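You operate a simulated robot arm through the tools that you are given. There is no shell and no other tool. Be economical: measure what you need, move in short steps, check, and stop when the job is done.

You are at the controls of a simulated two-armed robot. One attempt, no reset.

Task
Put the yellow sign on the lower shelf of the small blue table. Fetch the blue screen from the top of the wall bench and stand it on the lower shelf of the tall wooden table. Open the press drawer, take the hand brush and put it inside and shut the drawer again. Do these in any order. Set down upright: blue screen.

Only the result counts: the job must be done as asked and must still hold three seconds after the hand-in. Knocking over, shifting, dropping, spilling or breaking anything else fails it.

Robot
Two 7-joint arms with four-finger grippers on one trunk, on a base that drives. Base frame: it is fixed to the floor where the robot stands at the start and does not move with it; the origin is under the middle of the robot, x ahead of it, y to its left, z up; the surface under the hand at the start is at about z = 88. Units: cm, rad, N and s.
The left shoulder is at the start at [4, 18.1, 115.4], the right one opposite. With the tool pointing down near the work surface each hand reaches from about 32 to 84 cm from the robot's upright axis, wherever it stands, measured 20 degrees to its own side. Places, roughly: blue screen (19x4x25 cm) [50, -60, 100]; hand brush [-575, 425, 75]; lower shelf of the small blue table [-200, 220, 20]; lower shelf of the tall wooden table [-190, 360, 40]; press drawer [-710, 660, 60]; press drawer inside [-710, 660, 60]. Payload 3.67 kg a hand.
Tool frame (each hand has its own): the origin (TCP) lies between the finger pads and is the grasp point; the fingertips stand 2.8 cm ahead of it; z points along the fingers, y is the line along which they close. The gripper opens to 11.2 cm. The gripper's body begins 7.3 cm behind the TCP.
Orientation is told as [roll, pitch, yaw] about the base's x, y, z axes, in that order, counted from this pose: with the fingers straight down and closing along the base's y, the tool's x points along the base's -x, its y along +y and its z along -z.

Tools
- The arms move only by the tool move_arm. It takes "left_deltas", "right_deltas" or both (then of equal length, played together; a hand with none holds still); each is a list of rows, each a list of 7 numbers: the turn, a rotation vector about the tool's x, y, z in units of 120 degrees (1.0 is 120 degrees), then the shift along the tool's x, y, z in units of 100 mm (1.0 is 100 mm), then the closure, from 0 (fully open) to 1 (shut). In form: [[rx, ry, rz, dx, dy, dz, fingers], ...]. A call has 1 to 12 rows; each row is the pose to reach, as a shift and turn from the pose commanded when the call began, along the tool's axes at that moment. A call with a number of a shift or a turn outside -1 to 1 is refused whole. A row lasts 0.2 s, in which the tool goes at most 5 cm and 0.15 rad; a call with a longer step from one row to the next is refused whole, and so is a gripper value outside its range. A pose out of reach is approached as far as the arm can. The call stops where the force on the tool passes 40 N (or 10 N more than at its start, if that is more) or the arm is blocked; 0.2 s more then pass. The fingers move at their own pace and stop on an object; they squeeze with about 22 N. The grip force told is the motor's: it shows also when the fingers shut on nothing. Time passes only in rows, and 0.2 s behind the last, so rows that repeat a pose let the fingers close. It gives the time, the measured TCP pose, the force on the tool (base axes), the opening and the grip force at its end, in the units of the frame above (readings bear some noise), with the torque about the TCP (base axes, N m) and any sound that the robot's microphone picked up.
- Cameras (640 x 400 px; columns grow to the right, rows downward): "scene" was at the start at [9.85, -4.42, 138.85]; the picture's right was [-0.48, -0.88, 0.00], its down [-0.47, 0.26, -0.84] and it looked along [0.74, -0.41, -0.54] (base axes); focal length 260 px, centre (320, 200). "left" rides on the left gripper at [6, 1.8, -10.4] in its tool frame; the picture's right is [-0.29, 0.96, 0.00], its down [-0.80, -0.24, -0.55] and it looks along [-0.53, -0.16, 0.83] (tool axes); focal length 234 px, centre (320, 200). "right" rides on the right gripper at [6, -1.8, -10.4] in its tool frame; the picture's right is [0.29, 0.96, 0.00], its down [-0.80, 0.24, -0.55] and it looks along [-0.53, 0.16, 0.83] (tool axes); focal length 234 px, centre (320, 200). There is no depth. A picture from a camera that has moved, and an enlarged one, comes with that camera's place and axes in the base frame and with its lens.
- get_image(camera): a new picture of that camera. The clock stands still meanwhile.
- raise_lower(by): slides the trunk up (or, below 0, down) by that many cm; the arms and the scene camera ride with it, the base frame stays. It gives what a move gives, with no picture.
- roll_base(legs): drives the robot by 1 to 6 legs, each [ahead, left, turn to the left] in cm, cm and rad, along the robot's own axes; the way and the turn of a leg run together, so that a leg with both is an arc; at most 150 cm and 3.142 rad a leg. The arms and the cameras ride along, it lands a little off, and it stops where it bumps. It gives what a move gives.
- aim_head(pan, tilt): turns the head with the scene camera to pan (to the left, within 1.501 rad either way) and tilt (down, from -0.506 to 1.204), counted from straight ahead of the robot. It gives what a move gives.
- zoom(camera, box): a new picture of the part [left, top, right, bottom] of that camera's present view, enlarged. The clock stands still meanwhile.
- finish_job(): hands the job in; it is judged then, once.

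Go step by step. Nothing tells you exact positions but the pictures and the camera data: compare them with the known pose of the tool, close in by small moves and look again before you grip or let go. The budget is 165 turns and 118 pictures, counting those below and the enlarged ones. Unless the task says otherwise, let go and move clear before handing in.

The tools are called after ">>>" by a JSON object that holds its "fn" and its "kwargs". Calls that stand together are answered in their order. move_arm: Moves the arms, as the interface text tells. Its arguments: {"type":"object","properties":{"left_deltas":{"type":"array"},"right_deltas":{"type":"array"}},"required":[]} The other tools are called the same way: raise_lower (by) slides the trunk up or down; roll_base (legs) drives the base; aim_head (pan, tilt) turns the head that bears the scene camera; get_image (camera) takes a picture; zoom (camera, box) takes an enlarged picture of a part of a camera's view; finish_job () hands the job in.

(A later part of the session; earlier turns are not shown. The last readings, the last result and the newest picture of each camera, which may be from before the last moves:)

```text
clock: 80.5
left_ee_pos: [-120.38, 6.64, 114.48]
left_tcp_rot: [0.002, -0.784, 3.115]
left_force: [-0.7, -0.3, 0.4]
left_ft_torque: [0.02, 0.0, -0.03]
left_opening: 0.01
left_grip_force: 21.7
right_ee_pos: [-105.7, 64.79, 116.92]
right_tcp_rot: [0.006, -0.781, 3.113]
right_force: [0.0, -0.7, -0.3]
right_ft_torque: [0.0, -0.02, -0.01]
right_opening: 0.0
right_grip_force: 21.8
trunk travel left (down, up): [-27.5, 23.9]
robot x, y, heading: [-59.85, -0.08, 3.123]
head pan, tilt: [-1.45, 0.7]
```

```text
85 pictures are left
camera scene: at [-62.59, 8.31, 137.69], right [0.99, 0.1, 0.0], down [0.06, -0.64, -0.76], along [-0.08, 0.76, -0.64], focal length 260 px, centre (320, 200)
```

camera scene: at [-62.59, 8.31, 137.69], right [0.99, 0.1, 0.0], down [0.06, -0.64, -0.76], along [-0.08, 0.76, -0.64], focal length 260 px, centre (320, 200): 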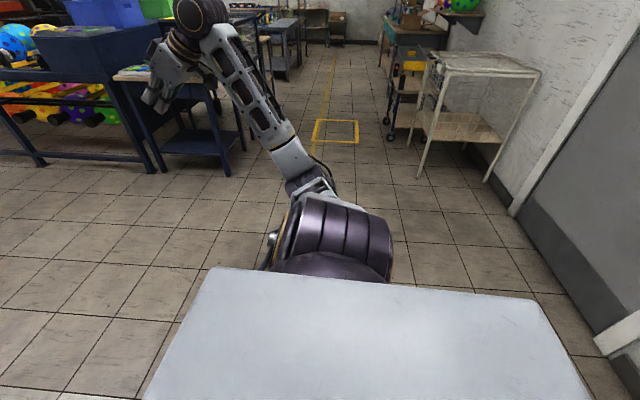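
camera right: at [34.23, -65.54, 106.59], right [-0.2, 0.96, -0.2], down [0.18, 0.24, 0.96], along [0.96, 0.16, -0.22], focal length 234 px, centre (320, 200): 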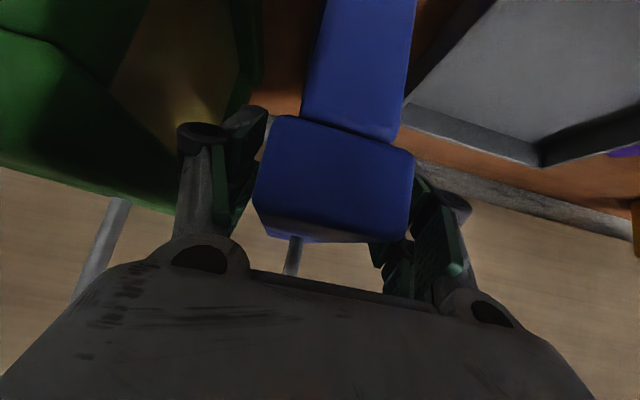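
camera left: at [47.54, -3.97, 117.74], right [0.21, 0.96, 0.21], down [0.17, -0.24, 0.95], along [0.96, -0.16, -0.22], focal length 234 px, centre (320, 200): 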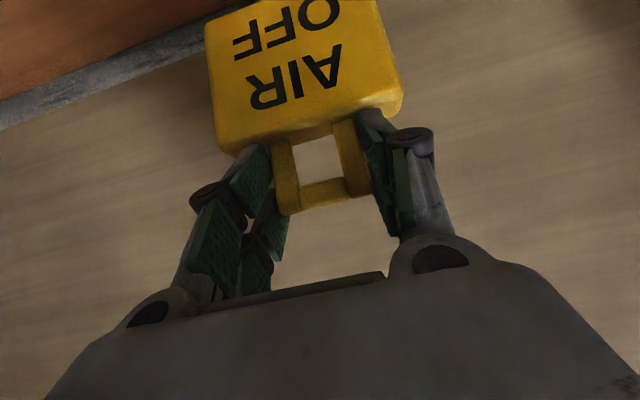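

>>> {"fn": "roll_base", "kwargs": {"legs": [[0, 0, -1.57]]}}

>>> {"fn": "aim_head", "kwargs": {"pan": -1.45, "tilt": 0.6}}

>>> {"fn": "get_image", "kwargs": {"camera": "scene"}}

>>> {"fn": "aim_head", "kwargs": {"pan": -0.6, "tilt": 0.7}}

>>> {"fn": "get_image", "kwargs": {"camera": "scene"}}

```text
clock: 85.2
left_ee_pos: [-49.31, 59.78, 114.54]
left_tcp_rot: [0.003, -0.785, 1.485]
left_force: [0.0, 0.1, 0.8]
left_ft_torque: [0.03, 0.04, 0.01]
left_opening: 0.0
left_grip_force: 21.6
right_ee_pos: [8.04, 41.89, 116.97]
right_tcp_rot: [0.006, -0.782, 1.481]
right_force: [-0.2, -0.4, -0.4]
right_ft_torque: [0.01, -0.03, 0.01]
right_opening: 0.01
right_grip_force: 22.3
trunk travel left (down, up): [-27.5, 23.9]
robot x, y, heading: [-60.11, 0.0, 1.485]
head pan, tilt: [-1.45, 0.7]
```

```text
clock: 85.9
left_ee_pos: [-49.33, 59.84, 114.57]
left_tcp_rot: [0.003, -0.783, 1.486]
left_force: [-0.2, -0.9, -0.1]
left_ft_torque: [0.01, 0.02, -0.02]
left_opening: 0.0
left_grip_force: 22.4
right_ee_pos: [8.02, 41.87, 117.06]
right_tcp_rot: [0.006, -0.779, 1.482]
right_force: [0.1, 0.2, 0.0]
right_ft_torque: [-0.01, 0.01, -0.01]
right_opening: 0.0
right_grip_force: 21.9
trunk travel left (down, up): [-27.5, 23.9]
robot x, y, heading: [-59.94, 0.1, 1.488]
head pan, tilt: [-1.45, 0.6]
```

```text
84 pictures are left
camera scene: at [-50.69, 2.16, 138.55], right [0.04, -1.0, 0.0], down [-0.56, -0.02, -0.82], along [0.82, 0.03, -0.57], focal length 260 px, centre (320, 200)
```

scene: 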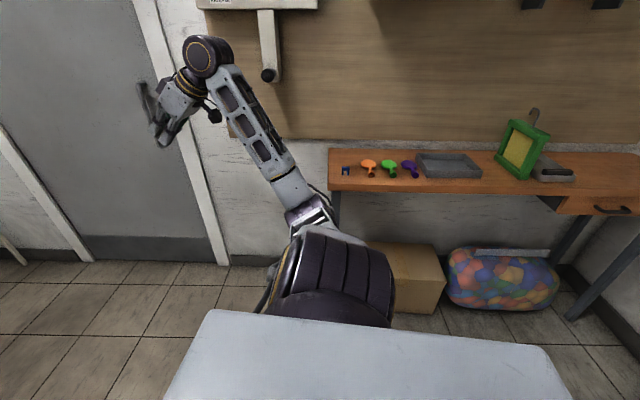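

```text
clock: 87.1
left_ee_pos: [-49.37, 59.86, 114.66]
left_tcp_rot: [0.003, -0.787, 1.485]
left_force: [0.9, 1.0, 0.0]
left_ft_torque: [-0.02, 0.03, -0.03]
left_opening: 0.01
left_grip_force: 22.2
right_ee_pos: [7.94, 41.86, 116.98]
right_tcp_rot: [0.004, -0.78, 1.482]
right_force: [-0.8, 0.2, 0.3]
right_ft_torque: [0.03, 0.03, -0.01]
right_opening: 0.0
right_grip_force: 22.3
trunk travel left (down, up): [-27.5, 23.9]
robot x, y, heading: [-59.73, -0.17, 1.49]
head pan, tilt: [-0.6, 0.7]
```

```text
83 pictures are left
camera scene: at [-54.17, 8.41, 137.69], right [0.78, -0.63, 0.0], down [-0.41, -0.5, -0.76], along [0.48, 0.59, -0.64], focal length 260 px, centre (320, 200)
```

scene: 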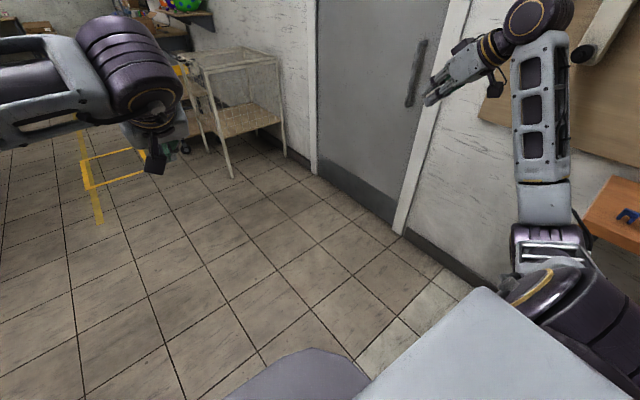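

They aren't in view here. I'll face the bench again and look at the floor in front of it.

>>> {"fn": "roll_base", "kwargs": {"legs": [[0, 0, -1.49]]}}

>>> {"fn": "aim_head", "kwargs": {"pan": 0.0, "tilt": 0.8}}

>>> {"fn": "get_image", "kwargs": {"camera": "scene"}}

>>> {"fn": "aim_head", "kwargs": {"pan": -1.0, "tilt": 0.8}}

>>> {"fn": "get_image", "kwargs": {"camera": "scene"}}

```text
clock: 91.5
left_ee_pos: [0.8, -5.87, 114.55]
left_tcp_rot: [0.004, -0.787, -0.006]
left_force: [-0.1, 0.1, -0.3]
left_ft_torque: [0.02, 0.01, -0.04]
left_opening: 0.01
left_grip_force: 22.0
right_ee_pos: [-12.63, -64.32, 116.93]
right_tcp_rot: [0.006, -0.78, -0.011]
right_force: [0.1, 0.2, 0.8]
right_ft_torque: [-0.03, -0.01, 0.0]
right_opening: 0.0
right_grip_force: 21.9
trunk travel left (down, up): [-27.5, 23.9]
robot x, y, heading: [-59.75, 0.12, -0.005]
head pan, tilt: [-0.6, 0.7]
```

```text
clock: 92.5
left_ee_pos: [0.95, -5.68, 114.63]
left_tcp_rot: [0.001, -0.785, -0.007]
left_force: [0.5, -0.1, 0.5]
left_ft_torque: [0.01, -0.01, -0.02]
left_opening: 0.0
left_grip_force: 22.4
right_ee_pos: [-12.5, -64.22, 116.96]
right_tcp_rot: [0.006, -0.78, -0.009]
right_force: [0.2, -0.1, 0.1]
right_ft_torque: [-0.03, -0.02, -0.03]
right_opening: 0.0
right_grip_force: 22.1
trunk travel left (down, up): [-27.5, 23.9]
robot x, y, heading: [-59.75, 0.12, -0.005]
head pan, tilt: [0.0, 0.799]
```

```text
82 pictures are left
camera scene: at [-49.61, -0.26, 136.86], right [0.0, -1.0, 0.0], down [-0.72, 0.0, -0.7], along [0.7, 0.0, -0.72], focal length 260 px, centre (320, 200)
```

scene: 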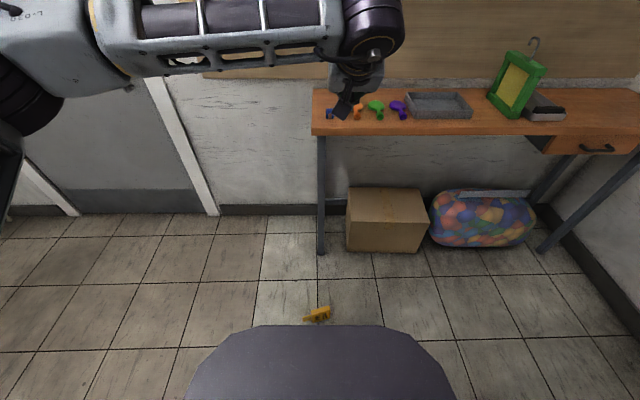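

```text
clock: 93.8
left_ee_pos: [0.82, -5.75, 114.54]
left_tcp_rot: [0.002, -0.785, -0.007]
left_force: [0.6, 0.4, 0.1]
left_ft_torque: [0.01, -0.02, -0.01]
left_opening: 0.01
left_grip_force: 22.0
right_ee_pos: [-12.61, -64.22, 117.08]
right_tcp_rot: [0.005, -0.778, -0.011]
right_force: [0.6, 0.0, 0.3]
right_ft_torque: [0.02, 0.0, 0.04]
right_opening: 0.01
right_grip_force: 22.9
trunk travel left (down, up): [-27.5, 23.9]
robot x, y, heading: [-59.85, -0.34, -0.007]
head pan, tilt: [-1.0, 0.799]
```

```text
81 pictures are left
camera scene: at [-53.34, -7.03, 136.86], right [-0.84, -0.54, 0.0], down [-0.39, 0.6, -0.7], along [0.38, -0.59, -0.72], focal length 260 px, centre (320, 200)
```

scene: 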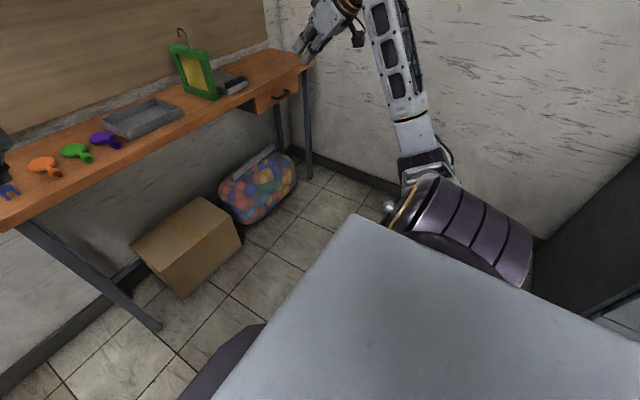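

The sign lies on the floor at about [2,1]. I'll back up to find the screen, which should be near [-12,-65].

>>> {"fn": "roll_base", "kwargs": {"legs": [[-60, 25, 0]]}}

>>> {"fn": "aim_head", "kwargs": {"pan": -0.4, "tilt": 0.75}}

>>> {"fn": "get_image", "kwargs": {"camera": "scene"}}

```text
clock: 97.4
left_ee_pos: [-59.5, 19.63, 114.59]
left_tcp_rot: [0.002, -0.784, -0.004]
left_force: [-0.8, -0.9, 0.5]
left_ft_torque: [0.01, 0.02, -0.03]
left_opening: 0.02
left_grip_force: 22.1
right_ee_pos: [-72.49, -38.95, 117.01]
right_tcp_rot: [0.006, -0.781, -0.005]
right_force: [-0.4, -1.0, 0.1]
right_ft_torque: [0.02, -0.03, 0.01]
right_opening: 0.02
right_grip_force: 21.7
trunk travel left (down, up): [-27.5, 23.9]
robot x, y, heading: [-120.29, 25.03, 0.005]
head pan, tilt: [-1.0, 0.799]
```

```text
clock: 98.4
left_ee_pos: [-59.33, 19.6, 114.56]
left_tcp_rot: [0.002, -0.782, -0.003]
left_force: [-0.2, 0.0, -1.1]
left_ft_torque: [-0.04, 0.02, 0.01]
left_opening: 0.0
left_grip_force: 22.2
right_ee_pos: [-72.47, -38.84, 116.91]
right_tcp_rot: [0.004, -0.78, -0.006]
right_force: [0.1, 0.3, 0.5]
right_ft_torque: [0.03, 0.01, -0.04]
right_opening: 0.0
right_grip_force: 21.6
trunk travel left (down, up): [-27.5, 23.9]
robot x, y, heading: [-119.85, 24.93, 0.0]
head pan, tilt: [-0.4, 0.75]
```

```text
80 pictures are left
camera scene: at [-110.33, 21.61, 137.26], right [-0.39, -0.92, 0.0], down [-0.63, 0.26, -0.73], along [0.67, -0.28, -0.68], focal length 260 px, centre (320, 200)
```

scene: 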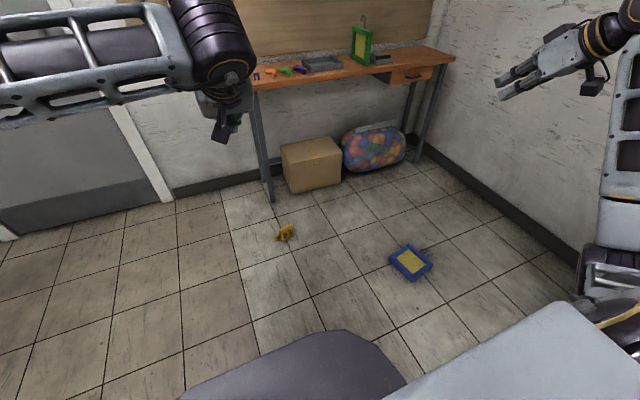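

Both are on the floor and look whole: the sign near [3,-1], the screen near [-50,-65]. I'll look closely before picking them up again.

>>> {"fn": "zoom", "kwargs": {"camera": "scene", "box": [260, 210, 460, 300]}}

```text
3.20 times, centred on (360, 255) of scene
camera zoom: at [-110.33, 21.61, 137.26], right [-0.39, -0.92, 0.0], down [-0.63, 0.26, -0.73], along [0.67, -0.28, -0.68], focal length 832 px, centre (192, 24)
```

zoom: 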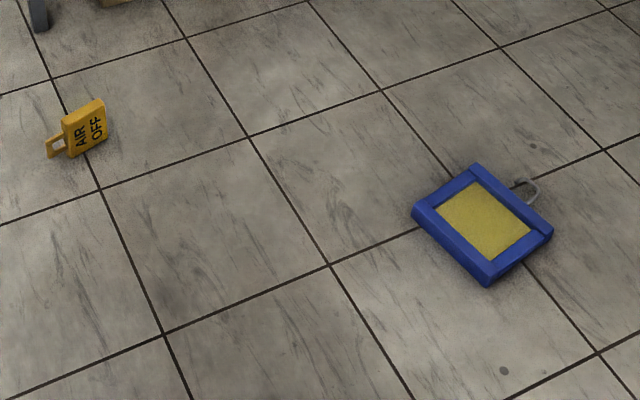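

The sign rests on its side edge and the screen lies flat with its hook toward -y. To pick from the floor I need to know how far the base sticks out, so I'll lower the trunk and look straight down.

>>> {"fn": "raise_lower", "kwargs": {"by": -20}}

>>> {"fn": "aim_head", "kwargs": {"pan": 0, "tilt": 1.2}}

>>> {"fn": "get_image", "kwargs": {"camera": "scene"}}

>>> {"fn": "aim_head", "kwargs": {"pan": -1.45, "tilt": 1.2}}

>>> {"fn": "get_image", "kwargs": {"camera": "scene"}}

>>> {"fn": "get_image", "kwargs": {"camera": "right"}}

```text
clock: 100.6
left_ee_pos: [-59.46, 19.57, 94.44]
left_tcp_rot: [0.001, -0.786, -0.004]
left_force: [0.6, 0.8, 0.0]
left_ft_torque: [0.03, -0.01, 0.03]
left_opening: 0.0
left_grip_force: 22.3
right_ee_pos: [-72.61, -39.0, 96.87]
right_tcp_rot: [0.004, -0.78, -0.005]
right_force: [0.8, -0.9, 0.6]
right_ft_torque: [-0.01, -0.04, -0.01]
right_opening: 0.01
right_grip_force: 22.4
trunk travel left (down, up): [-7.5, 43.9]
robot x, y, heading: [-119.97, 25.13, 0.007]
head pan, tilt: [-0.4, 0.75]
```

```text
clock: 101.5
left_ee_pos: [-59.46, 19.6, 94.42]
left_tcp_rot: [0.002, -0.783, 0.0]
left_force: [-0.2, 0.1, -0.1]
left_ft_torque: [0.01, 0.01, -0.02]
left_opening: 0.01
left_grip_force: 21.7
right_ee_pos: [-72.59, -38.85, 96.85]
right_tcp_rot: [0.006, -0.779, -0.004]
right_force: [0.4, 0.4, -0.6]
right_ft_torque: [-0.02, 0.06, -0.01]
right_opening: 0.0
right_grip_force: 21.7
trunk travel left (down, up): [-7.5, 43.9]
robot x, y, heading: [-119.76, 25.2, 0.004]
head pan, tilt: [0.0, 1.201]
```

```text
78 pictures are left
camera scene: at [-112.38, 24.84, 114.0], right [0.0, -1.0, 0.0], down [-0.93, 0.0, -0.36], along [0.36, 0.0, -0.93], focal length 260 px, centre (320, 200)
```

scene: 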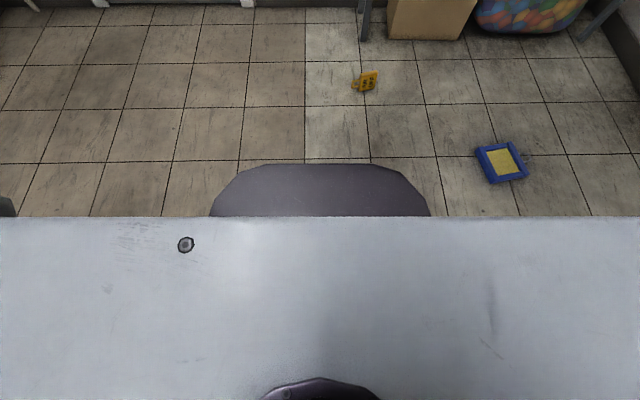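

```text
clock: 103.0
left_ee_pos: [-59.48, 19.61, 94.44]
left_tcp_rot: [0.002, -0.784, -0.001]
left_force: [-0.2, 0.4, -0.8]
left_ft_torque: [0.01, -0.01, 0.01]
left_opening: 0.0
left_grip_force: 21.7
right_ee_pos: [-72.48, -38.99, 96.89]
right_tcp_rot: [0.005, -0.781, -0.005]
right_force: [1.1, -0.2, 0.4]
right_ft_torque: [-0.01, -0.02, -0.03]
right_opening: 0.0
right_grip_force: 21.8
trunk travel left (down, up): [-7.5, 43.9]
robot x, y, heading: [-119.76, 24.88, 0.009]
head pan, tilt: [-1.45, 1.201]
```

```text
77 pictures are left
camera scene: at [-117.29, 19.28, 114.0], right [-0.99, -0.12, 0.0], down [-0.12, 0.92, -0.36], along [0.04, -0.36, -0.93], focal length 260 px, centre (320, 200)
```

scene: 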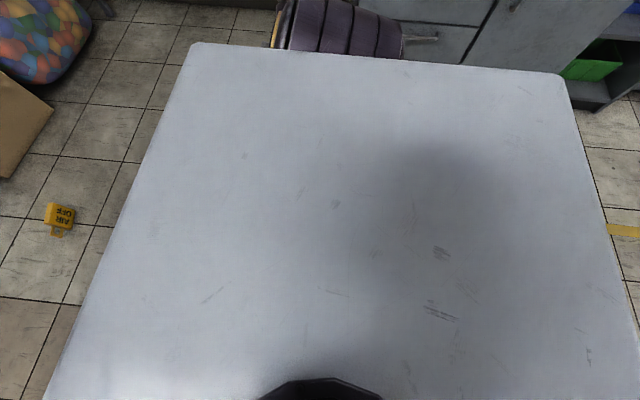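

```text
76 pictures are left
camera right: at [-84.11, -40.68, 100.03], right [-0.2, 0.96, -0.2], down [0.18, 0.24, 0.96], along [0.96, 0.16, -0.22], focal length 234 px, centre (320, 200)
```

right: 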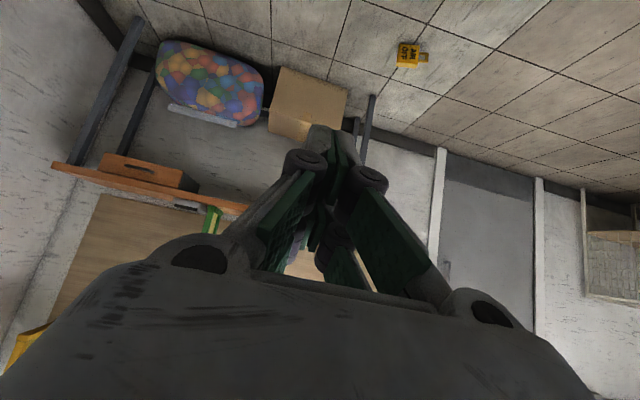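

Now I'll position for the sign, facing along its plane at heading about -1.21. I'll turn here first, then translate.

>>> {"fn": "roll_base", "kwargs": {"legs": [[0, 0, -1.22], [15.5, 91.9, 0]]}}

>>> {"fn": "aim_head", "kwargs": {"pan": 0.1, "tilt": 1.0}}

>>> {"fn": "get_image", "kwargs": {"camera": "scene"}}

```text
clock: 111.4
left_ee_pos: [-10.87, -15.69, 94.47]
left_tcp_rot: [0.002, -0.784, -1.215]
left_force: [0.4, 1.1, -0.8]
left_ft_torque: [0.02, 0.0, -0.03]
left_opening: 0.03
left_grip_force: 22.5
right_ee_pos: [-70.37, -23.78, 96.94]
right_tcp_rot: [0.005, -0.78, -1.22]
right_force: [-0.3, -0.9, 0.2]
right_ft_torque: [-0.01, -0.01, 0.0]
right_opening: 0.0
right_grip_force: 22.4
trunk travel left (down, up): [-7.5, 43.9]
robot x, y, heading: [-27.1, 42.95, -1.214]
head pan, tilt: [-1.45, 1.201]
```

```text
clock: 113.1
left_ee_pos: [-10.91, -15.78, 94.41]
left_tcp_rot: [0.003, -0.785, -1.215]
left_force: [-0.5, -0.7, -0.1]
left_ft_torque: [-0.03, 0.02, 0.01]
left_opening: 0.01
left_grip_force: 21.9
right_ee_pos: [-70.39, -23.85, 96.88]
right_tcp_rot: [0.006, -0.782, -1.22]
right_force: [0.2, -0.7, 0.8]
right_ft_torque: [-0.01, 0.0, 0.01]
right_opening: 0.0
right_grip_force: 22.0
trunk travel left (down, up): [-7.5, 43.9]
robot x, y, heading: [-27.24, 42.9, -1.21]
head pan, tilt: [0.099, 1.0]
```

```text
75 pictures are left
camera scene: at [-23.36, 34.72, 115.26], right [-0.9, -0.44, 0.0], down [-0.37, 0.76, -0.54], along [0.24, -0.48, -0.84], focal length 260 px, centre (320, 200)
```

scene: 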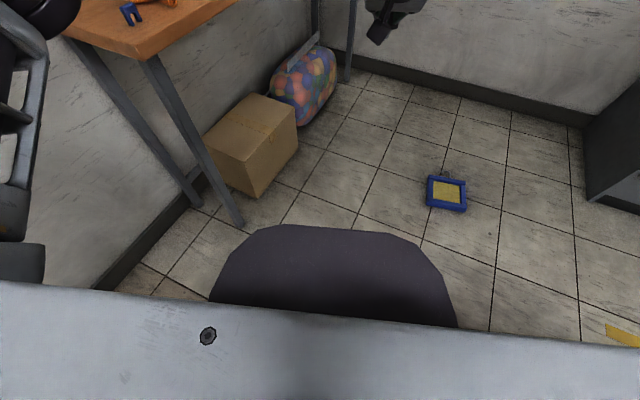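

The dark front body tops out at z≈65 and reaches 34 cm ahead. The sign should be 50 ahead and 11 left of me. I'll set the left hand vertical over that area, open, and look.

>>> {"fn": "move_arm", "kwargs": {"left_deltas": [[0, 0.0625, 0, 0, 0.1, 0, 0], [0, 0.125, 0, 0, 0.3, 0, 0], [0, 0.1875, 0, 0, 0.5, 0, 0], [0, 0.25, 0, 0, 0.7, 0, 0], [0, 0.3125, 0, 0, 0.9, 0, 0], [0, 0.375, 0, 0, 1.0, 0, 0], [0, 0.375, 0, 0, 1.0, 0, 0]]}}

>>> {"fn": "raise_lower", "kwargs": {"by": -7.4}}

>>> {"fn": "move_arm", "kwargs": {"left_deltas": [[0, 0, 0, 0.3, 0.05, 0.2, 0], [0, 0, 0, 0.6, 0.1, 0.4, 0], [0, 0, 0, 0.9, 0.15, 0.6, 0], [0, 0, 0, 1.0, 0.2, 0.8, 0], [0, 0, 0, 1.0, 0.3, 1.0, 0], [0, 0, 0, 1.0, 0.4, 1.0, 0]]}}

>>> {"fn": "get_image", "kwargs": {"camera": "left"}}

```text
clock: 114.7
left_ee_pos: [-1.55, -12.08, 94.53]
left_tcp_rot: [0.003, 0.002, -1.215]
left_force: [-0.8, 0.7, 0.9]
left_ft_torque: [-0.01, -0.01, -0.01]
left_opening: 11.2
left_grip_force: 0.2
right_ee_pos: [-70.44, -23.88, 96.86]
right_tcp_rot: [0.004, -0.78, -1.219]
right_force: [0.4, -0.2, 0.3]
right_ft_torque: [0.03, 0.0, 0.0]
right_opening: 0.02
right_grip_force: 21.8
trunk travel left (down, up): [-7.5, 43.9]
robot x, y, heading: [-26.87, 43.37, -1.211]
head pan, tilt: [0.099, 1.0]
```

```text
clock: 115.8
left_ee_pos: [-1.65, -12.24, 87.43]
left_tcp_rot: [0.002, 0.0, -1.214]
left_force: [1.3, 0.8, 0.3]
left_ft_torque: [0.01, -0.02, 0.01]
left_opening: 11.22
left_grip_force: 0.1
right_ee_pos: [-70.37, -23.86, 89.78]
right_tcp_rot: [0.004, -0.78, -1.22]
right_force: [-0.5, 0.8, 0.2]
right_ft_torque: [-0.01, -0.01, 0.03]
right_opening: 0.0
right_grip_force: 22.3
trunk travel left (down, up): [-0.1, 51.3]
robot x, y, heading: [-27.22, 43.09, -1.213]
head pan, tilt: [0.099, 1.0]
```

```text
clock: 117.2
left_ee_pos: [-1.66, -1.63, 77.32]
left_tcp_rot: [0.0, 0.001, -1.215]
left_force: [-0.3, 0.2, 0.2]
left_ft_torque: [-0.02, 0.03, -0.02]
left_opening: 11.2
left_grip_force: 0.1
right_ee_pos: [-70.55, -23.76, 89.73]
right_tcp_rot: [0.005, -0.78, -1.22]
right_force: [-0.1, 0.0, -0.1]
right_ft_torque: [0.03, 0.01, -0.02]
right_opening: 0.03
right_grip_force: 22.6
trunk travel left (down, up): [-0.1, 51.3]
robot x, y, heading: [-26.95, 43.08, -1.214]
head pan, tilt: [0.099, 1.0]
```

```text
74 pictures are left
camera left: at [-2.04, 4.56, 87.8], right [1.0, 0.06, 0.0], down [0.05, -0.83, 0.55], along [0.04, -0.55, -0.83], focal length 234 px, centre (320, 200)
```

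left: 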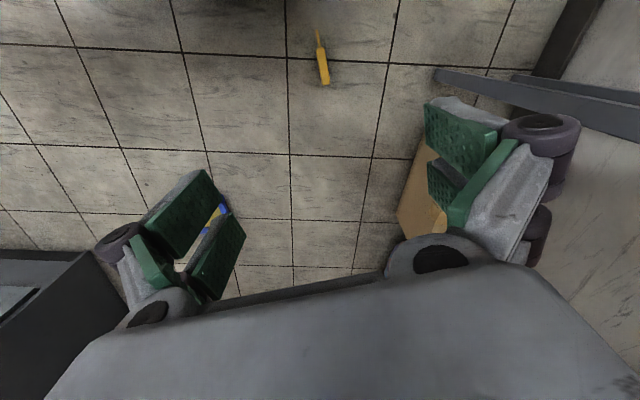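

The sign is edge-up, body centre at about [-0.8,-0.3], in line with my hand. I'll descend vertically in steps.

>>> {"fn": "move_arm", "kwargs": {"left_deltas": [[0, 0, 0, 0.095, 0.127, 0.3, 0], [0, 0, 0, 0.095, 0.127, 0.65, 0], [0, 0, 0, 0.095, 0.127, 1.0, 0]]}}

>>> {"fn": "move_arm", "kwargs": {"left_deltas": [[0, 0, 0, 0, 0, 0.35, 0], [0, 0, 0, 0, 0, 0.7, 0], [0, 0, 0, 0, 0, 1.0, 0]]}}

>>> {"fn": "move_arm", "kwargs": {"left_deltas": [[0, 0, 0, 0, 0, 0.35, 0], [0, 0, 0, 0, 0, 0.7, 0], [0, 0, 0, 0, 0, 1.0, 0]]}}

>>> {"fn": "move_arm", "kwargs": {"left_deltas": [[0, 0, 0, 0, 0, 0.35, 0], [0, 0, 0, 0, 0, 0.7, 0], [0, 0, 0, 0, 0, 1.0, 0]]}}

>>> {"fn": "move_arm", "kwargs": {"left_deltas": [[0, 0, 0, 0, 0, 0.35, 0], [0, 0, 0, 0, 0, 0.7, 0], [0, 0, 0, 0, 0, 1.0, 0], [0, 0, 0, 0, 0, 1.0, 0]]}}

>>> {"fn": "get_image", "kwargs": {"camera": "left"}}

```text
clock: 118.0
left_ee_pos: [-0.59, -0.04, 67.22]
left_tcp_rot: [0.003, 0.003, -1.213]
left_force: [0.6, 0.3, 0.1]
left_ft_torque: [-0.03, -0.02, -0.04]
left_opening: 11.21
left_grip_force: 0.1
right_ee_pos: [-70.43, -23.82, 89.64]
right_tcp_rot: [0.004, -0.78, -1.22]
right_force: [0.1, -0.3, -0.1]
right_ft_torque: [-0.04, -0.06, 0.0]
right_opening: 0.0
right_grip_force: 21.8
trunk travel left (down, up): [-0.1, 51.3]
robot x, y, heading: [-27.28, 42.7, -1.21]
head pan, tilt: [0.099, 1.0]
```

```text
clock: 118.8
left_ee_pos: [-0.39, -0.21, 57.31]
left_tcp_rot: [-0.001, 0.0, -1.215]
left_force: [0.5, 0.2, 1.0]
left_ft_torque: [0.0, 0.05, 0.02]
left_opening: 11.19
left_grip_force: 0.0
right_ee_pos: [-70.4, -23.83, 89.63]
right_tcp_rot: [0.005, -0.781, -1.221]
right_force: [-0.2, 0.4, -0.3]
right_ft_torque: [0.0, 0.0, -0.02]
right_opening: 0.01
right_grip_force: 22.4
trunk travel left (down, up): [-0.1, 51.3]
robot x, y, heading: [-27.14, 42.9, -1.214]
head pan, tilt: [0.099, 1.0]
```

```text
clock: 119.6
left_ee_pos: [-0.37, -0.26, 47.54]
left_tcp_rot: [0.002, 0.0, -1.214]
left_force: [-1.0, -0.8, 0.4]
left_ft_torque: [0.02, -0.01, 0.02]
left_opening: 11.18
left_grip_force: 0.0
right_ee_pos: [-70.42, -23.86, 89.61]
right_tcp_rot: [0.007, -0.78, -1.22]
right_force: [0.8, -0.2, 0.5]
right_ft_torque: [0.02, 0.01, 0.02]
right_opening: 0.0
right_grip_force: 21.6
trunk travel left (down, up): [-0.1, 51.3]
robot x, y, heading: [-26.94, 43.49, -1.211]
head pan, tilt: [0.099, 1.0]
```

```text
clock: 120.4
left_ee_pos: [-0.46, -0.47, 37.4]
left_tcp_rot: [0.0, 0.0, -1.215]
left_force: [-0.1, 0.9, -0.2]
left_ft_torque: [0.02, 0.06, 0.0]
left_opening: 11.19
left_grip_force: 0.1
right_ee_pos: [-70.42, -23.89, 89.65]
right_tcp_rot: [0.005, -0.779, -1.22]
right_force: [-0.6, 0.9, 0.3]
right_ft_torque: [0.01, 0.01, -0.02]
right_opening: 0.0
right_grip_force: 22.3
trunk travel left (down, up): [-0.1, 51.3]
robot x, y, heading: [-27.37, 42.62, -1.216]
head pan, tilt: [0.099, 1.0]
```

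```text
clock: 121.4
left_ee_pos: [-0.47, -0.29, 27.37]
left_tcp_rot: [0.003, -0.002, -1.215]
left_force: [0.4, -0.6, -0.4]
left_ft_torque: [-0.03, 0.04, -0.01]
left_opening: 11.22
left_grip_force: 0.0
right_ee_pos: [-70.48, -23.71, 89.67]
right_tcp_rot: [0.005, -0.78, -1.221]
right_force: [0.2, -0.5, -0.4]
right_ft_torque: [-0.01, 0.01, 0.02]
right_opening: 0.02
right_grip_force: 21.8
trunk travel left (down, up): [-0.1, 51.3]
robot x, y, heading: [-27.08, 43.2, -1.212]
head pan, tilt: [0.099, 1.0]
```

```text
73 pictures are left
camera left: at [-0.84, 5.82, 37.79], right [1.0, 0.06, 0.0], down [0.05, -0.83, 0.55], along [0.04, -0.55, -0.83], focal length 234 px, centre (320, 200)
```

left: 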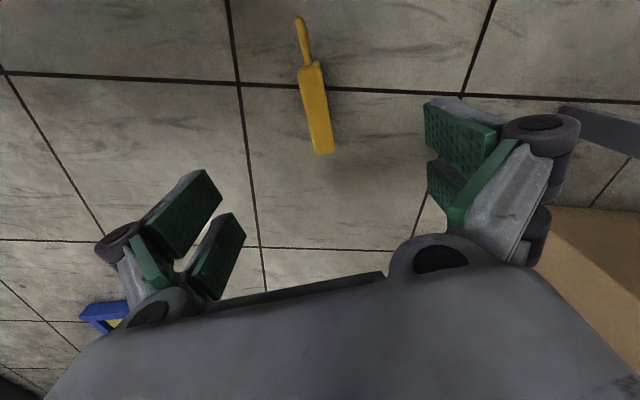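

Well aligned. I'll go down the last 19 cm, then close.

>>> {"fn": "move_arm", "kwargs": {"left_deltas": [[0, 0, 0, -0.04, 0, 0.35, 0], [0, 0, 0, -0.04, 0, 0.7, 0.2], [0, 0, 0, -0.04, 0, 1.0, 0.3]]}}

>>> {"fn": "move_arm", "kwargs": {"left_deltas": [[0, 0, 0, 0, 0, 0.3, 0.4], [0, 0, 0, 0, 0, 0.6, 0.4], [0, 0, 0, 0, 0, 0.9, 0.4], [0, 0, 0, 0, 0, 0.9, 0.4]]}}

>>> {"fn": "get_image", "kwargs": {"camera": "left"}}

```text
clock: 122.2
left_ee_pos: [-0.52, -0.69, 17.35]
left_tcp_rot: [0.001, 0.0, -1.214]
left_force: [-1.4, 0.3, 0.2]
left_ft_torque: [-0.01, 0.01, -0.02]
left_opening: 7.82
left_grip_force: 0.1
right_ee_pos: [-70.47, -23.77, 89.62]
right_tcp_rot: [0.006, -0.781, -1.221]
right_force: [0.4, -0.4, 0.4]
right_ft_torque: [0.02, -0.01, 0.0]
right_opening: 0.0
right_grip_force: 22.3
trunk travel left (down, up): [-0.1, 51.3]
robot x, y, heading: [-27.17, 42.52, -1.208]
head pan, tilt: [0.099, 1.0]
```

```text
clock: 123.2
left_ee_pos: [-0.96, -0.38, 8.35]
left_tcp_rot: [-0.004, 0.002, -1.216]
left_force: [-1.1, 0.3, 0.7]
left_ft_torque: [0.0, -0.05, 0.05]
left_opening: 6.71
left_grip_force: 0.1
right_ee_pos: [-70.38, -23.78, 89.71]
right_tcp_rot: [0.004, -0.78, -1.219]
right_force: [0.0, 0.4, 0.6]
right_ft_torque: [-0.03, 0.02, -0.02]
right_opening: 0.02
right_grip_force: 21.9
trunk travel left (down, up): [-0.1, 51.3]
robot x, y, heading: [-27.23, 42.63, -1.214]
head pan, tilt: [0.099, 1.0]
```

```text
72 pictures are left
camera left: at [-1.26, 5.75, 18.8], right [1.0, 0.06, 0.0], down [0.05, -0.83, 0.55], along [0.03, -0.55, -0.83], focal length 234 px, centre (320, 200)
```

left: 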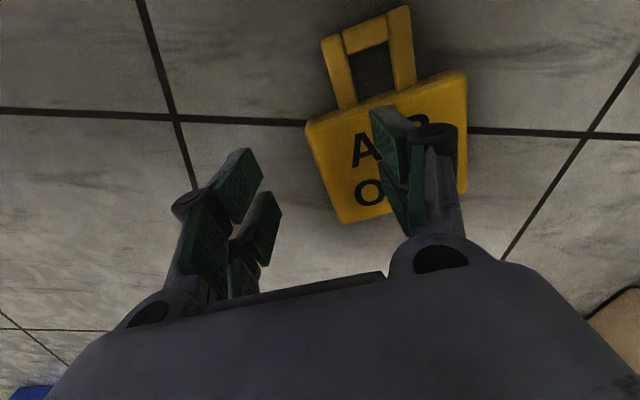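

The sign has tipped flat onto the floor, face up. I'll raise the hand a little and look again.

>>> {"fn": "move_arm", "kwargs": {"left_deltas": [[0, 0, 0, 0, 0, -0.35, 0.2], [0, 0, 0, 0.2, 0, -0.7, 0.0], [0, 0, 0, 0.4, 0, -1.0, 0.0], [0, 0, 0, 0.5, 0, -1.0, 0.0]]}}

>>> {"fn": "get_image", "kwargs": {"camera": "left"}}

```text
clock: 124.2
left_ee_pos: [-2.07, 4.3, 18.39]
left_tcp_rot: [0.004, -0.001, -1.212]
left_force: [0.0, 0.0, 0.7]
left_ft_torque: [-0.02, -0.06, 0.01]
left_opening: 11.2
left_grip_force: 0.0
right_ee_pos: [-70.29, -23.94, 89.67]
right_tcp_rot: [0.006, -0.779, -1.218]
right_force: [1.1, 0.6, 0.0]
right_ft_torque: [0.02, 0.03, 0.01]
right_opening: 0.0
right_grip_force: 21.8
trunk travel left (down, up): [-0.1, 51.3]
robot x, y, heading: [-26.99, 42.78, -1.211]
head pan, tilt: [0.099, 1.0]
```

```text
71 pictures are left
camera left: at [-2.52, 10.31, 28.89], right [1.0, 0.06, 0.0], down [0.05, -0.83, 0.55], along [0.04, -0.55, -0.83], focal length 234 px, centre (320, 200)
```

left: 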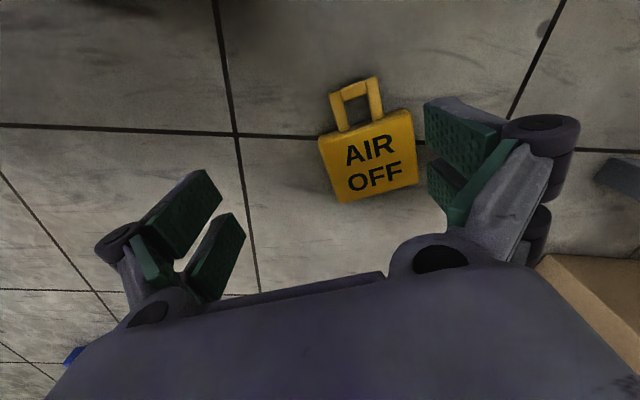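

It lies flat and square to my hand, body centre about [4.4,-1], about 10.3 wide. I'll centre over it for a grip across its width.

>>> {"fn": "move_arm", "kwargs": {"left_deltas": [[0, 0, 0, -0.25, 0.14, 0.1, 0], [0, 0, 0, -0.5, 0.28, 0.3, 0], [0, 0, 0, -0.72, 0.42, 0.6, 0], [0, 0, 0, -0.72, 0.42, 0.6, 0], [0, 0, 0, -0.72, 0.42, 0.6, 0]]}}

>>> {"fn": "get_image", "kwargs": {"camera": "left"}}

```text
clock: 125.4
left_ee_pos: [4.18, -1.13, 12.45]
left_tcp_rot: [0.003, 0.002, -1.215]
left_force: [0.0, 0.1, -1.2]
left_ft_torque: [0.02, -0.01, -0.01]
left_opening: 11.21
left_grip_force: 0.0
right_ee_pos: [-70.46, -23.8, 89.63]
right_tcp_rot: [0.006, -0.779, -1.22]
right_force: [-0.8, -0.4, 0.4]
right_ft_torque: [-0.02, -0.03, 0.0]
right_opening: 0.0
right_grip_force: 22.1
trunk travel left (down, up): [-0.1, 51.3]
robot x, y, heading: [-27.3, 42.87, -1.215]
head pan, tilt: [0.099, 1.0]
```

```text
70 pictures are left
camera left: at [3.79, 5.05, 22.95], right [1.0, 0.06, 0.0], down [0.05, -0.83, 0.55], along [0.04, -0.55, -0.83], focal length 234 px, centre (320, 200)
```

left: 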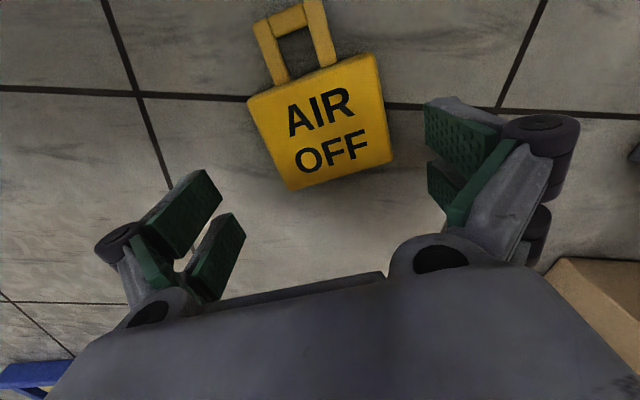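

>>> {"fn": "move_arm", "kwargs": {"left_deltas": [[0, 0, 0, -0.03, 0.06, 0.2, 0], [0, 0, 0, -0.03, 0.06, 0.4, 0], [0, 0, 0, -0.03, 0.06, 0.6, 0], [0, 0, 0, -0.03, 0.06, 0.6, 0]]}}

>>> {"fn": "get_image", "kwargs": {"camera": "left"}}

```text
clock: 126.4
left_ee_pos: [4.63, 0.04, 8.52]
left_tcp_rot: [0.002, 0.002, -1.216]
left_force: [-0.7, -0.1, -0.7]
left_ft_torque: [0.02, 0.01, 0.01]
left_opening: 11.21
left_grip_force: 0.0
left hand out of reach, approached as far as the arm can: row 2, 3, 4
right_ee_pos: [-70.33, -23.82, 89.66]
right_tcp_rot: [0.006, -0.779, -1.219]
right_force: [0.1, -0.6, 0.1]
right_ft_torque: [0.02, 0.01, 0.0]
right_opening: 0.0
right_grip_force: 22.1
trunk travel left (down, up): [-0.1, 51.3]
robot x, y, heading: [-27.04, 43.01, -1.214]
head pan, tilt: [0.099, 1.0]
```

```text
69 pictures are left
camera left: at [4.23, 6.1, 18.97], right [1.0, 0.06, 0.0], down [0.05, -0.83, 0.55], along [0.04, -0.55, -0.83], focal length 234 px, centre (320, 200)
```

left: 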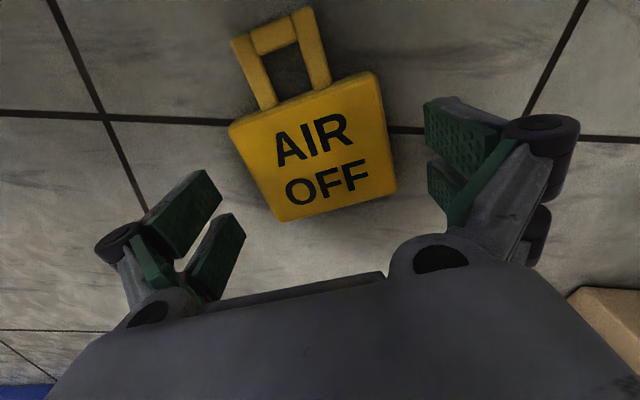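

The hand is at its reach limit here, so I'll drive 6 cm closer and re-centre.

>>> {"fn": "roll_base", "kwargs": {"legs": [[6, 0, 0]]}}

>>> {"fn": "move_arm", "kwargs": {"left_deltas": [[0, 0, 0, 0.2, 0, 0, 0], [0, 0, 0, 0.45, 0, 0, 0], [0, 0, 0, 0.45, 0, 0.15, 0], [0, 0, 0, 0.45, 0, 0.15, 0]]}}

>>> {"fn": "get_image", "kwargs": {"camera": "left"}}

```text
clock: 127.4
left_ee_pos: [6.91, -5.52, 8.52]
left_tcp_rot: [0.001, 0.002, -1.213]
left_force: [0.4, -0.1, -0.9]
left_ft_torque: [0.01, 0.01, 0.01]
left_opening: 11.19
left_grip_force: 0.2
right_ee_pos: [-68.14, -29.53, 89.7]
right_tcp_rot: [0.004, -0.778, -1.22]
right_force: [0.6, -0.1, 0.4]
right_ft_torque: [-0.02, 0.02, 0.04]
right_opening: 0.01
right_grip_force: 21.8
trunk travel left (down, up): [-0.1, 51.3]
robot x, y, heading: [-25.28, 37.35, -1.213]
head pan, tilt: [0.099, 1.0]
```

```text
clock: 128.4
left_ee_pos: [5.64, -1.28, 7.09]
left_tcp_rot: [0.002, 0.001, -1.213]
left_force: [0.4, -0.2, 0.3]
left_ft_torque: [-0.01, -0.02, 0.01]
left_opening: 11.2
left_grip_force: 0.0
right_ee_pos: [-68.32, -29.47, 89.6]
right_tcp_rot: [0.004, -0.78, -1.217]
right_force: [0.5, 0.3, -1.4]
right_ft_torque: [0.04, -0.01, 0.0]
right_opening: 0.02
right_grip_force: 21.9
trunk travel left (down, up): [-0.1, 51.3]
robot x, y, heading: [-25.18, 37.37, -1.206]
head pan, tilt: [0.099, 1.0]
```

```text
68 pictures are left
camera left: at [5.15, 4.8, 17.56], right [1.0, 0.07, 0.0], down [0.05, -0.83, 0.55], along [0.04, -0.55, -0.83], focal length 234 px, centre (320, 200)
```

left: 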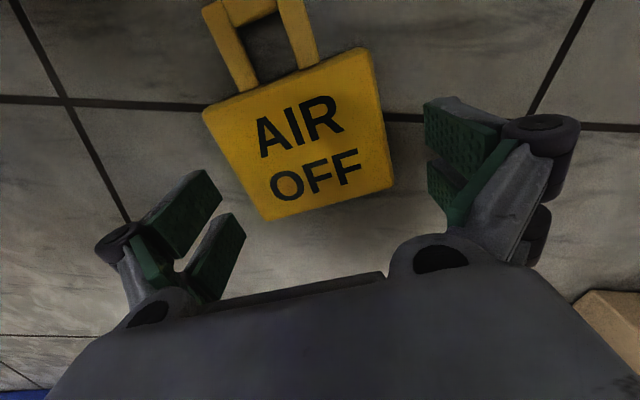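

>>> {"fn": "move_arm", "kwargs": {"left_deltas": [[0, 0, 0, 0.04, -0.087, 0, 0], [0, 0, 0, 0.04, -0.087, 0.05, 0], [0, 0, 0, 0.04, -0.087, 0.1, 0], [0, 0, 0, 0.04, -0.087, 0.1, 0]]}}

>>> {"fn": "get_image", "kwargs": {"camera": "left"}}

```text
clock: 129.4
left_ee_pos: [4.37, -1.25, 5.97]
left_tcp_rot: [0.001, 0.003, -1.214]
left_force: [0.7, -1.0, -0.1]
left_ft_torque: [-0.03, 0.01, 0.02]
left_opening: 11.21
left_grip_force: 0.1
right_ee_pos: [-68.27, -29.46, 89.6]
right_tcp_rot: [0.006, -0.781, -1.218]
right_force: [0.2, 0.5, 0.1]
right_ft_torque: [0.01, 0.03, -0.03]
right_opening: 0.01
right_grip_force: 22.0
trunk travel left (down, up): [-0.1, 51.3]
robot x, y, heading: [-24.98, 37.37, -1.215]
head pan, tilt: [0.099, 1.0]
```

```text
67 pictures are left
camera left: at [3.9, 4.88, 16.47], right [1.0, 0.07, 0.0], down [0.05, -0.83, 0.55], along [0.04, -0.55, -0.83], focal length 234 px, centre (320, 200)
```

left: 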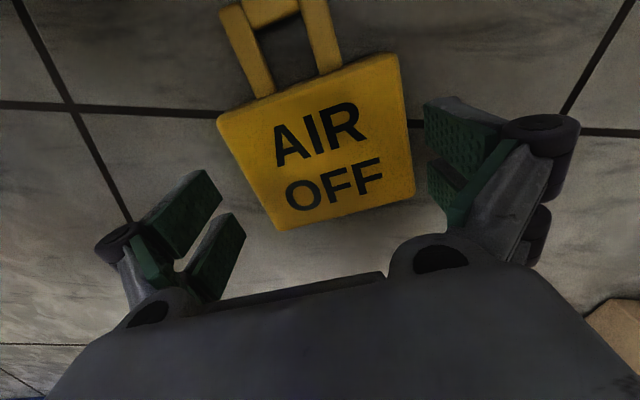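

>>> {"fn": "move_arm", "kwargs": {"left_deltas": [[0, 0, 0, 0, 0.03, 0, 0], [0, 0, 0, 0, 0.03, 0.08, 0], [0, 0, 0, 0, 0.03, 0.17, 0], [0, 0, 0, 0, 0.03, 0.25, 0], [0, 0, 0, 0, 0.03, 0.25, 0]]}}

>>> {"fn": "move_arm", "kwargs": {"left_deltas": [[0, 0, 0, 0, 0, 0, 0.2], [0, 0, 0, 0, 0, 0, 0.6], [0, 0, 0, 0, 0, 0, 1], [0, 0, 0, 0, 0, 0, 1]]}}

>>> {"fn": "get_image", "kwargs": {"camera": "left"}}

```text
clock: 130.6
left_ee_pos: [4.3, -0.54, 4.26]
left_tcp_rot: [0.001, 0.001, -1.214]
left_force: [-0.5, -0.1, 0.0]
left_ft_torque: [-0.02, -0.03, 0.0]
left_opening: 11.19
left_grip_force: 0.0
left hand out of reach, approached as far as the arm can: row 3, 4, 5
right_ee_pos: [-68.19, -29.49, 89.71]
right_tcp_rot: [0.006, -0.781, -1.217]
right_force: [1.5, -1.1, -0.7]
right_ft_torque: [0.01, -0.02, -0.01]
right_opening: 0.0
right_grip_force: 22.1
trunk travel left (down, up): [-0.1, 51.3]
robot x, y, heading: [-24.81, 37.3, -1.213]
head pan, tilt: [0.099, 1.0]
```

```text
clock: 131.3
left_ee_pos: [4.22, -0.92, 4.86]
left_tcp_rot: [-0.001, -0.003, -1.213]
left_force: [-1.6, 9.5, 51.3]
left_ft_torque: [0.78, 0.02, 0.04]
left_opening: 7.49
left_grip_force: 21.9
right_ee_pos: [-68.3, -29.45, 89.78]
right_tcp_rot: [0.008, -0.782, -1.22]
right_force: [0.1, 0.5, 0.5]
right_ft_torque: [0.01, 0.01, -0.01]
right_opening: 0.01
right_grip_force: 22.2
trunk travel left (down, up): [-0.1, 51.3]
robot x, y, heading: [-24.75, 37.2, -1.21]
head pan, tilt: [0.099, 1.0]
stopped in row 3 (left hand): the force on the tool passed its limit at 44 N (the readings are from after the stop); the commanded pose is now the measured one
```

```text
66 pictures are left
camera left: at [3.77, 5.2, 15.25], right [1.0, 0.07, 0.0], down [0.05, -0.83, 0.56], along [0.04, -0.56, -0.83], focal length 234 px, centre (320, 200)
```

left: 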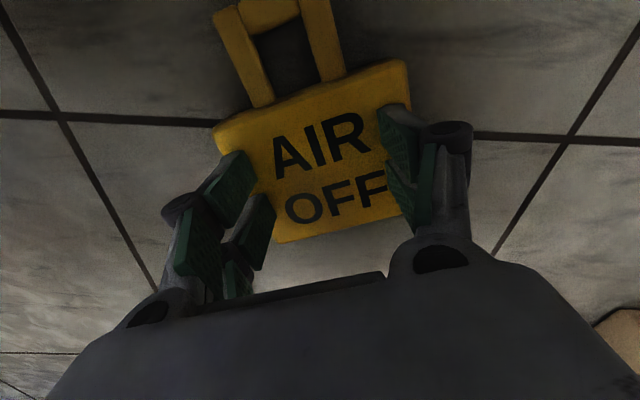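

The fingers swung onto the sign's top face; the span is too wide to grip from this height. The handle lies nearer to me and is only 5.2 wide, so I'll open, rise and shift back to it.

>>> {"fn": "move_arm", "kwargs": {"left_deltas": [[0, 0, 0, 0, 0, -0.2, 0.2], [0, 0, 0, 0, 0, -0.4, 0.25], [0, 0, 0, 0.2, 0.03, -0.4, 0.25], [0, 0, 0, 0.5, 0.03, -0.4, 0.25], [0, 0, 0, 0.62, 0.03, -0.4, 0.25], [0, 0, 0, 0.62, 0.03, -0.4, 0.25]]}}

>>> {"fn": "get_image", "kwargs": {"camera": "left"}}

```text
clock: 132.7
left_ee_pos: [2.45, 5.08, 8.67]
left_tcp_rot: [-0.001, 0.0, -1.213]
left_force: [-0.1, 0.6, 0.0]
left_ft_torque: [0.03, 0.0, -0.01]
left_opening: 8.41
left_grip_force: 0.2
right_ee_pos: [-68.17, -29.5, 89.62]
right_tcp_rot: [0.005, -0.781, -1.217]
right_force: [0.0, 0.4, 0.7]
right_ft_torque: [-0.01, 0.01, 0.0]
right_opening: 0.0
right_grip_force: 22.3
trunk travel left (down, up): [-0.1, 51.3]
robot x, y, heading: [-25.29, 37.44, -1.206]
head pan, tilt: [0.099, 1.0]
```

```text
65 pictures are left
camera left: at [1.99, 11.25, 19.08], right [1.0, 0.07, 0.0], down [0.06, -0.83, 0.55], along [0.04, -0.55, -0.83], focal length 234 px, centre (320, 200)
```

left: 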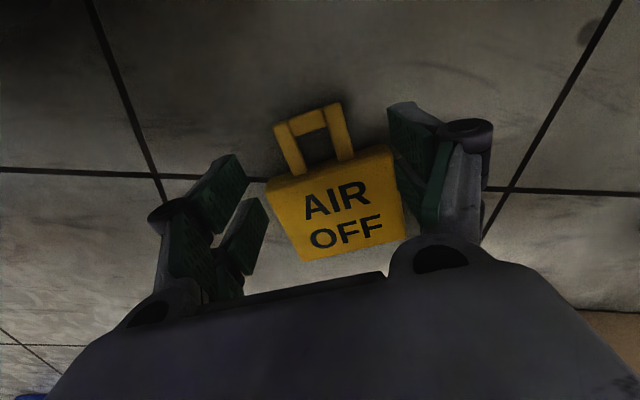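

>>> {"fn": "move_arm", "kwargs": {"left_deltas": [[0, 0, 0, 0.01, -0.05, 0.15, 0.25], [0, 0, 0, 0.01, -0.05, 0.35, 0.25], [0, 0, 0, 0.01, -0.05, 0.54, 0.25], [0, 0, 0, 0.01, -0.05, 0.54, 0.25]]}}

>>> {"fn": "get_image", "kwargs": {"camera": "left"}}

```text
clock: 133.5
left_ee_pos: [1.91, 5.0, 3.78]
left_tcp_rot: [0.002, 0.0, -1.21]
left_force: [1.3, 11.4, 34.8]
left_ft_torque: [-0.44, -0.72, 0.21]
left_opening: 10.24
left_grip_force: 22.4
right_ee_pos: [-68.22, -29.43, 89.91]
right_tcp_rot: [0.007, -0.78, -1.219]
right_force: [0.0, -0.8, -0.2]
right_ft_torque: [0.01, 0.01, 0.0]
right_opening: 0.0
right_grip_force: 21.9
trunk travel left (down, up): [-0.1, 51.3]
robot x, y, heading: [-25.05, 37.4, -1.208]
head pan, tilt: [0.099, 1.0]
stopped in row 4 (left hand): the force on the tool passed its limit at 43 N (the readings are from after the stop); the commanded pose is now the measured one
```

```text
64 pictures are left
camera left: at [1.43, 11.05, 14.13], right [1.0, 0.07, 0.0], down [0.06, -0.83, 0.55], along [0.04, -0.55, -0.83], focal length 234 px, centre (320, 200)
```

left: 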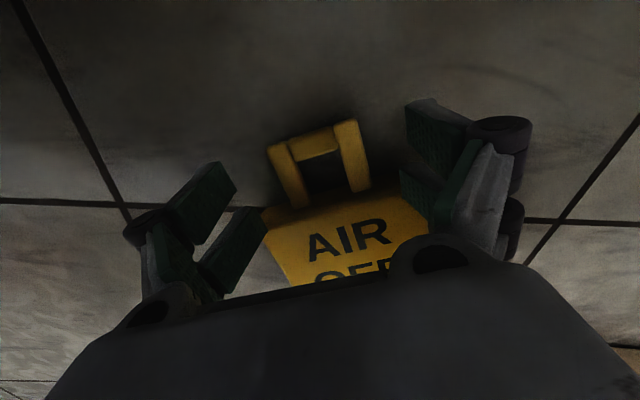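

The fingertips met something and were forced open. I'll ease up 1 cm and examine.

>>> {"fn": "move_arm", "kwargs": {"left_deltas": [[0, 0, 0, 0, 0, -0.1, 0.25], [0, 0, 0, 0, 0, -0.1, 0.25], [0, 0, 0, 0, 0, -0.1, 0.25]]}}

>>> {"fn": "zoom", "kwargs": {"camera": "left", "box": [100, 70, 560, 300]}}

```text
clock: 134.3
left_ee_pos: [1.84, 5.09, 4.69]
left_tcp_rot: [0.001, 0.002, -1.211]
left_force: [-0.1, -0.8, 2.9]
left_ft_torque: [-0.12, -0.04, 0.0]
left_opening: 8.47
left_grip_force: 0.2
right_ee_pos: [-68.21, -29.47, 89.72]
right_tcp_rot: [0.005, -0.779, -1.218]
right_force: [-0.1, 0.4, -0.1]
right_ft_torque: [0.0, -0.02, -0.02]
right_opening: 0.0
right_grip_force: 21.9
trunk travel left (down, up): [-0.1, 51.3]
robot x, y, heading: [-25.03, 37.32, -1.211]
head pan, tilt: [0.099, 1.0]
```

```text
1.39 times, centred on (330, 185) of left
camera zoom: at [1.38, 11.1, 15.05], right [1.0, 0.07, 0.0], down [0.06, -0.83, 0.55], along [0.04, -0.55, -0.83], focal length 326 px, centre (306, 221)
```

zoom: 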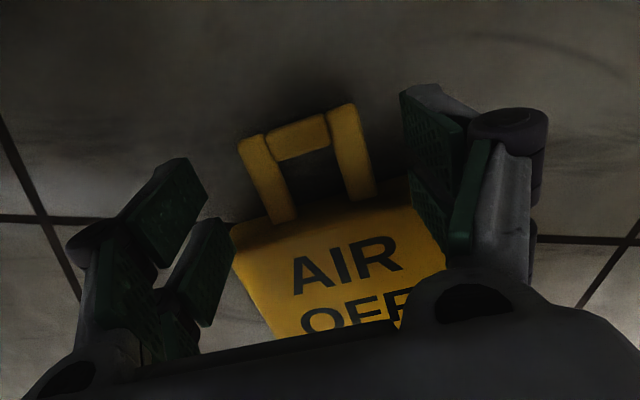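

The tips are practically at floor level beside the handle, so I'll close here while rising slightly to spare the tips.

>>> {"fn": "move_arm", "kwargs": {"left_deltas": [[0, 0, 0, 0, 0, -0.02, 0.35], [0, 0, 0, 0, 0, -0.03, 0.45], [0, 0, 0, 0, 0, -0.03, 0.6], [0, 0, 0, 0, 0, -0.03, 0.8], [0, 0, 0, 0, 0, -0.03, 1], [0, 0, 0, 0, 0, -0.03, 1]]}}

>>> {"fn": "get_image", "kwargs": {"camera": "left"}}

```text
clock: 135.2
left_ee_pos: [1.99, 4.5, 5.27]
left_tcp_rot: [0.001, -0.006, -1.208]
left_force: [4.5, -1.1, 20.7]
left_ft_torque: [0.12, -1.0, 0.17]
left_opening: 1.53
left_grip_force: 15.1
right_ee_pos: [-68.26, -29.43, 89.64]
right_tcp_rot: [0.007, -0.782, -1.217]
right_force: [0.1, 0.6, -0.2]
right_ft_torque: [0.0, 0.01, 0.0]
right_opening: 0.0
right_grip_force: 23.0
trunk travel left (down, up): [-0.1, 51.3]
robot x, y, heading: [-24.95, 36.96, -1.211]
head pan, tilt: [0.099, 1.0]
stopped in row 4 (left hand): the force on the tool passed its limit at 54 N (the readings are from after the stop); the commanded pose is now the measured one
```

```text
62 pictures are left
camera left: at [1.5, 10.67, 15.66], right [1.0, 0.07, 0.0], down [0.06, -0.83, 0.56], along [0.04, -0.56, -0.83], focal length 234 px, centre (320, 200)
```

left: 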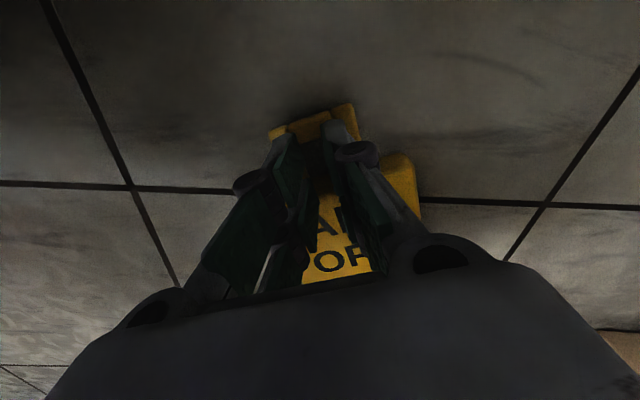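

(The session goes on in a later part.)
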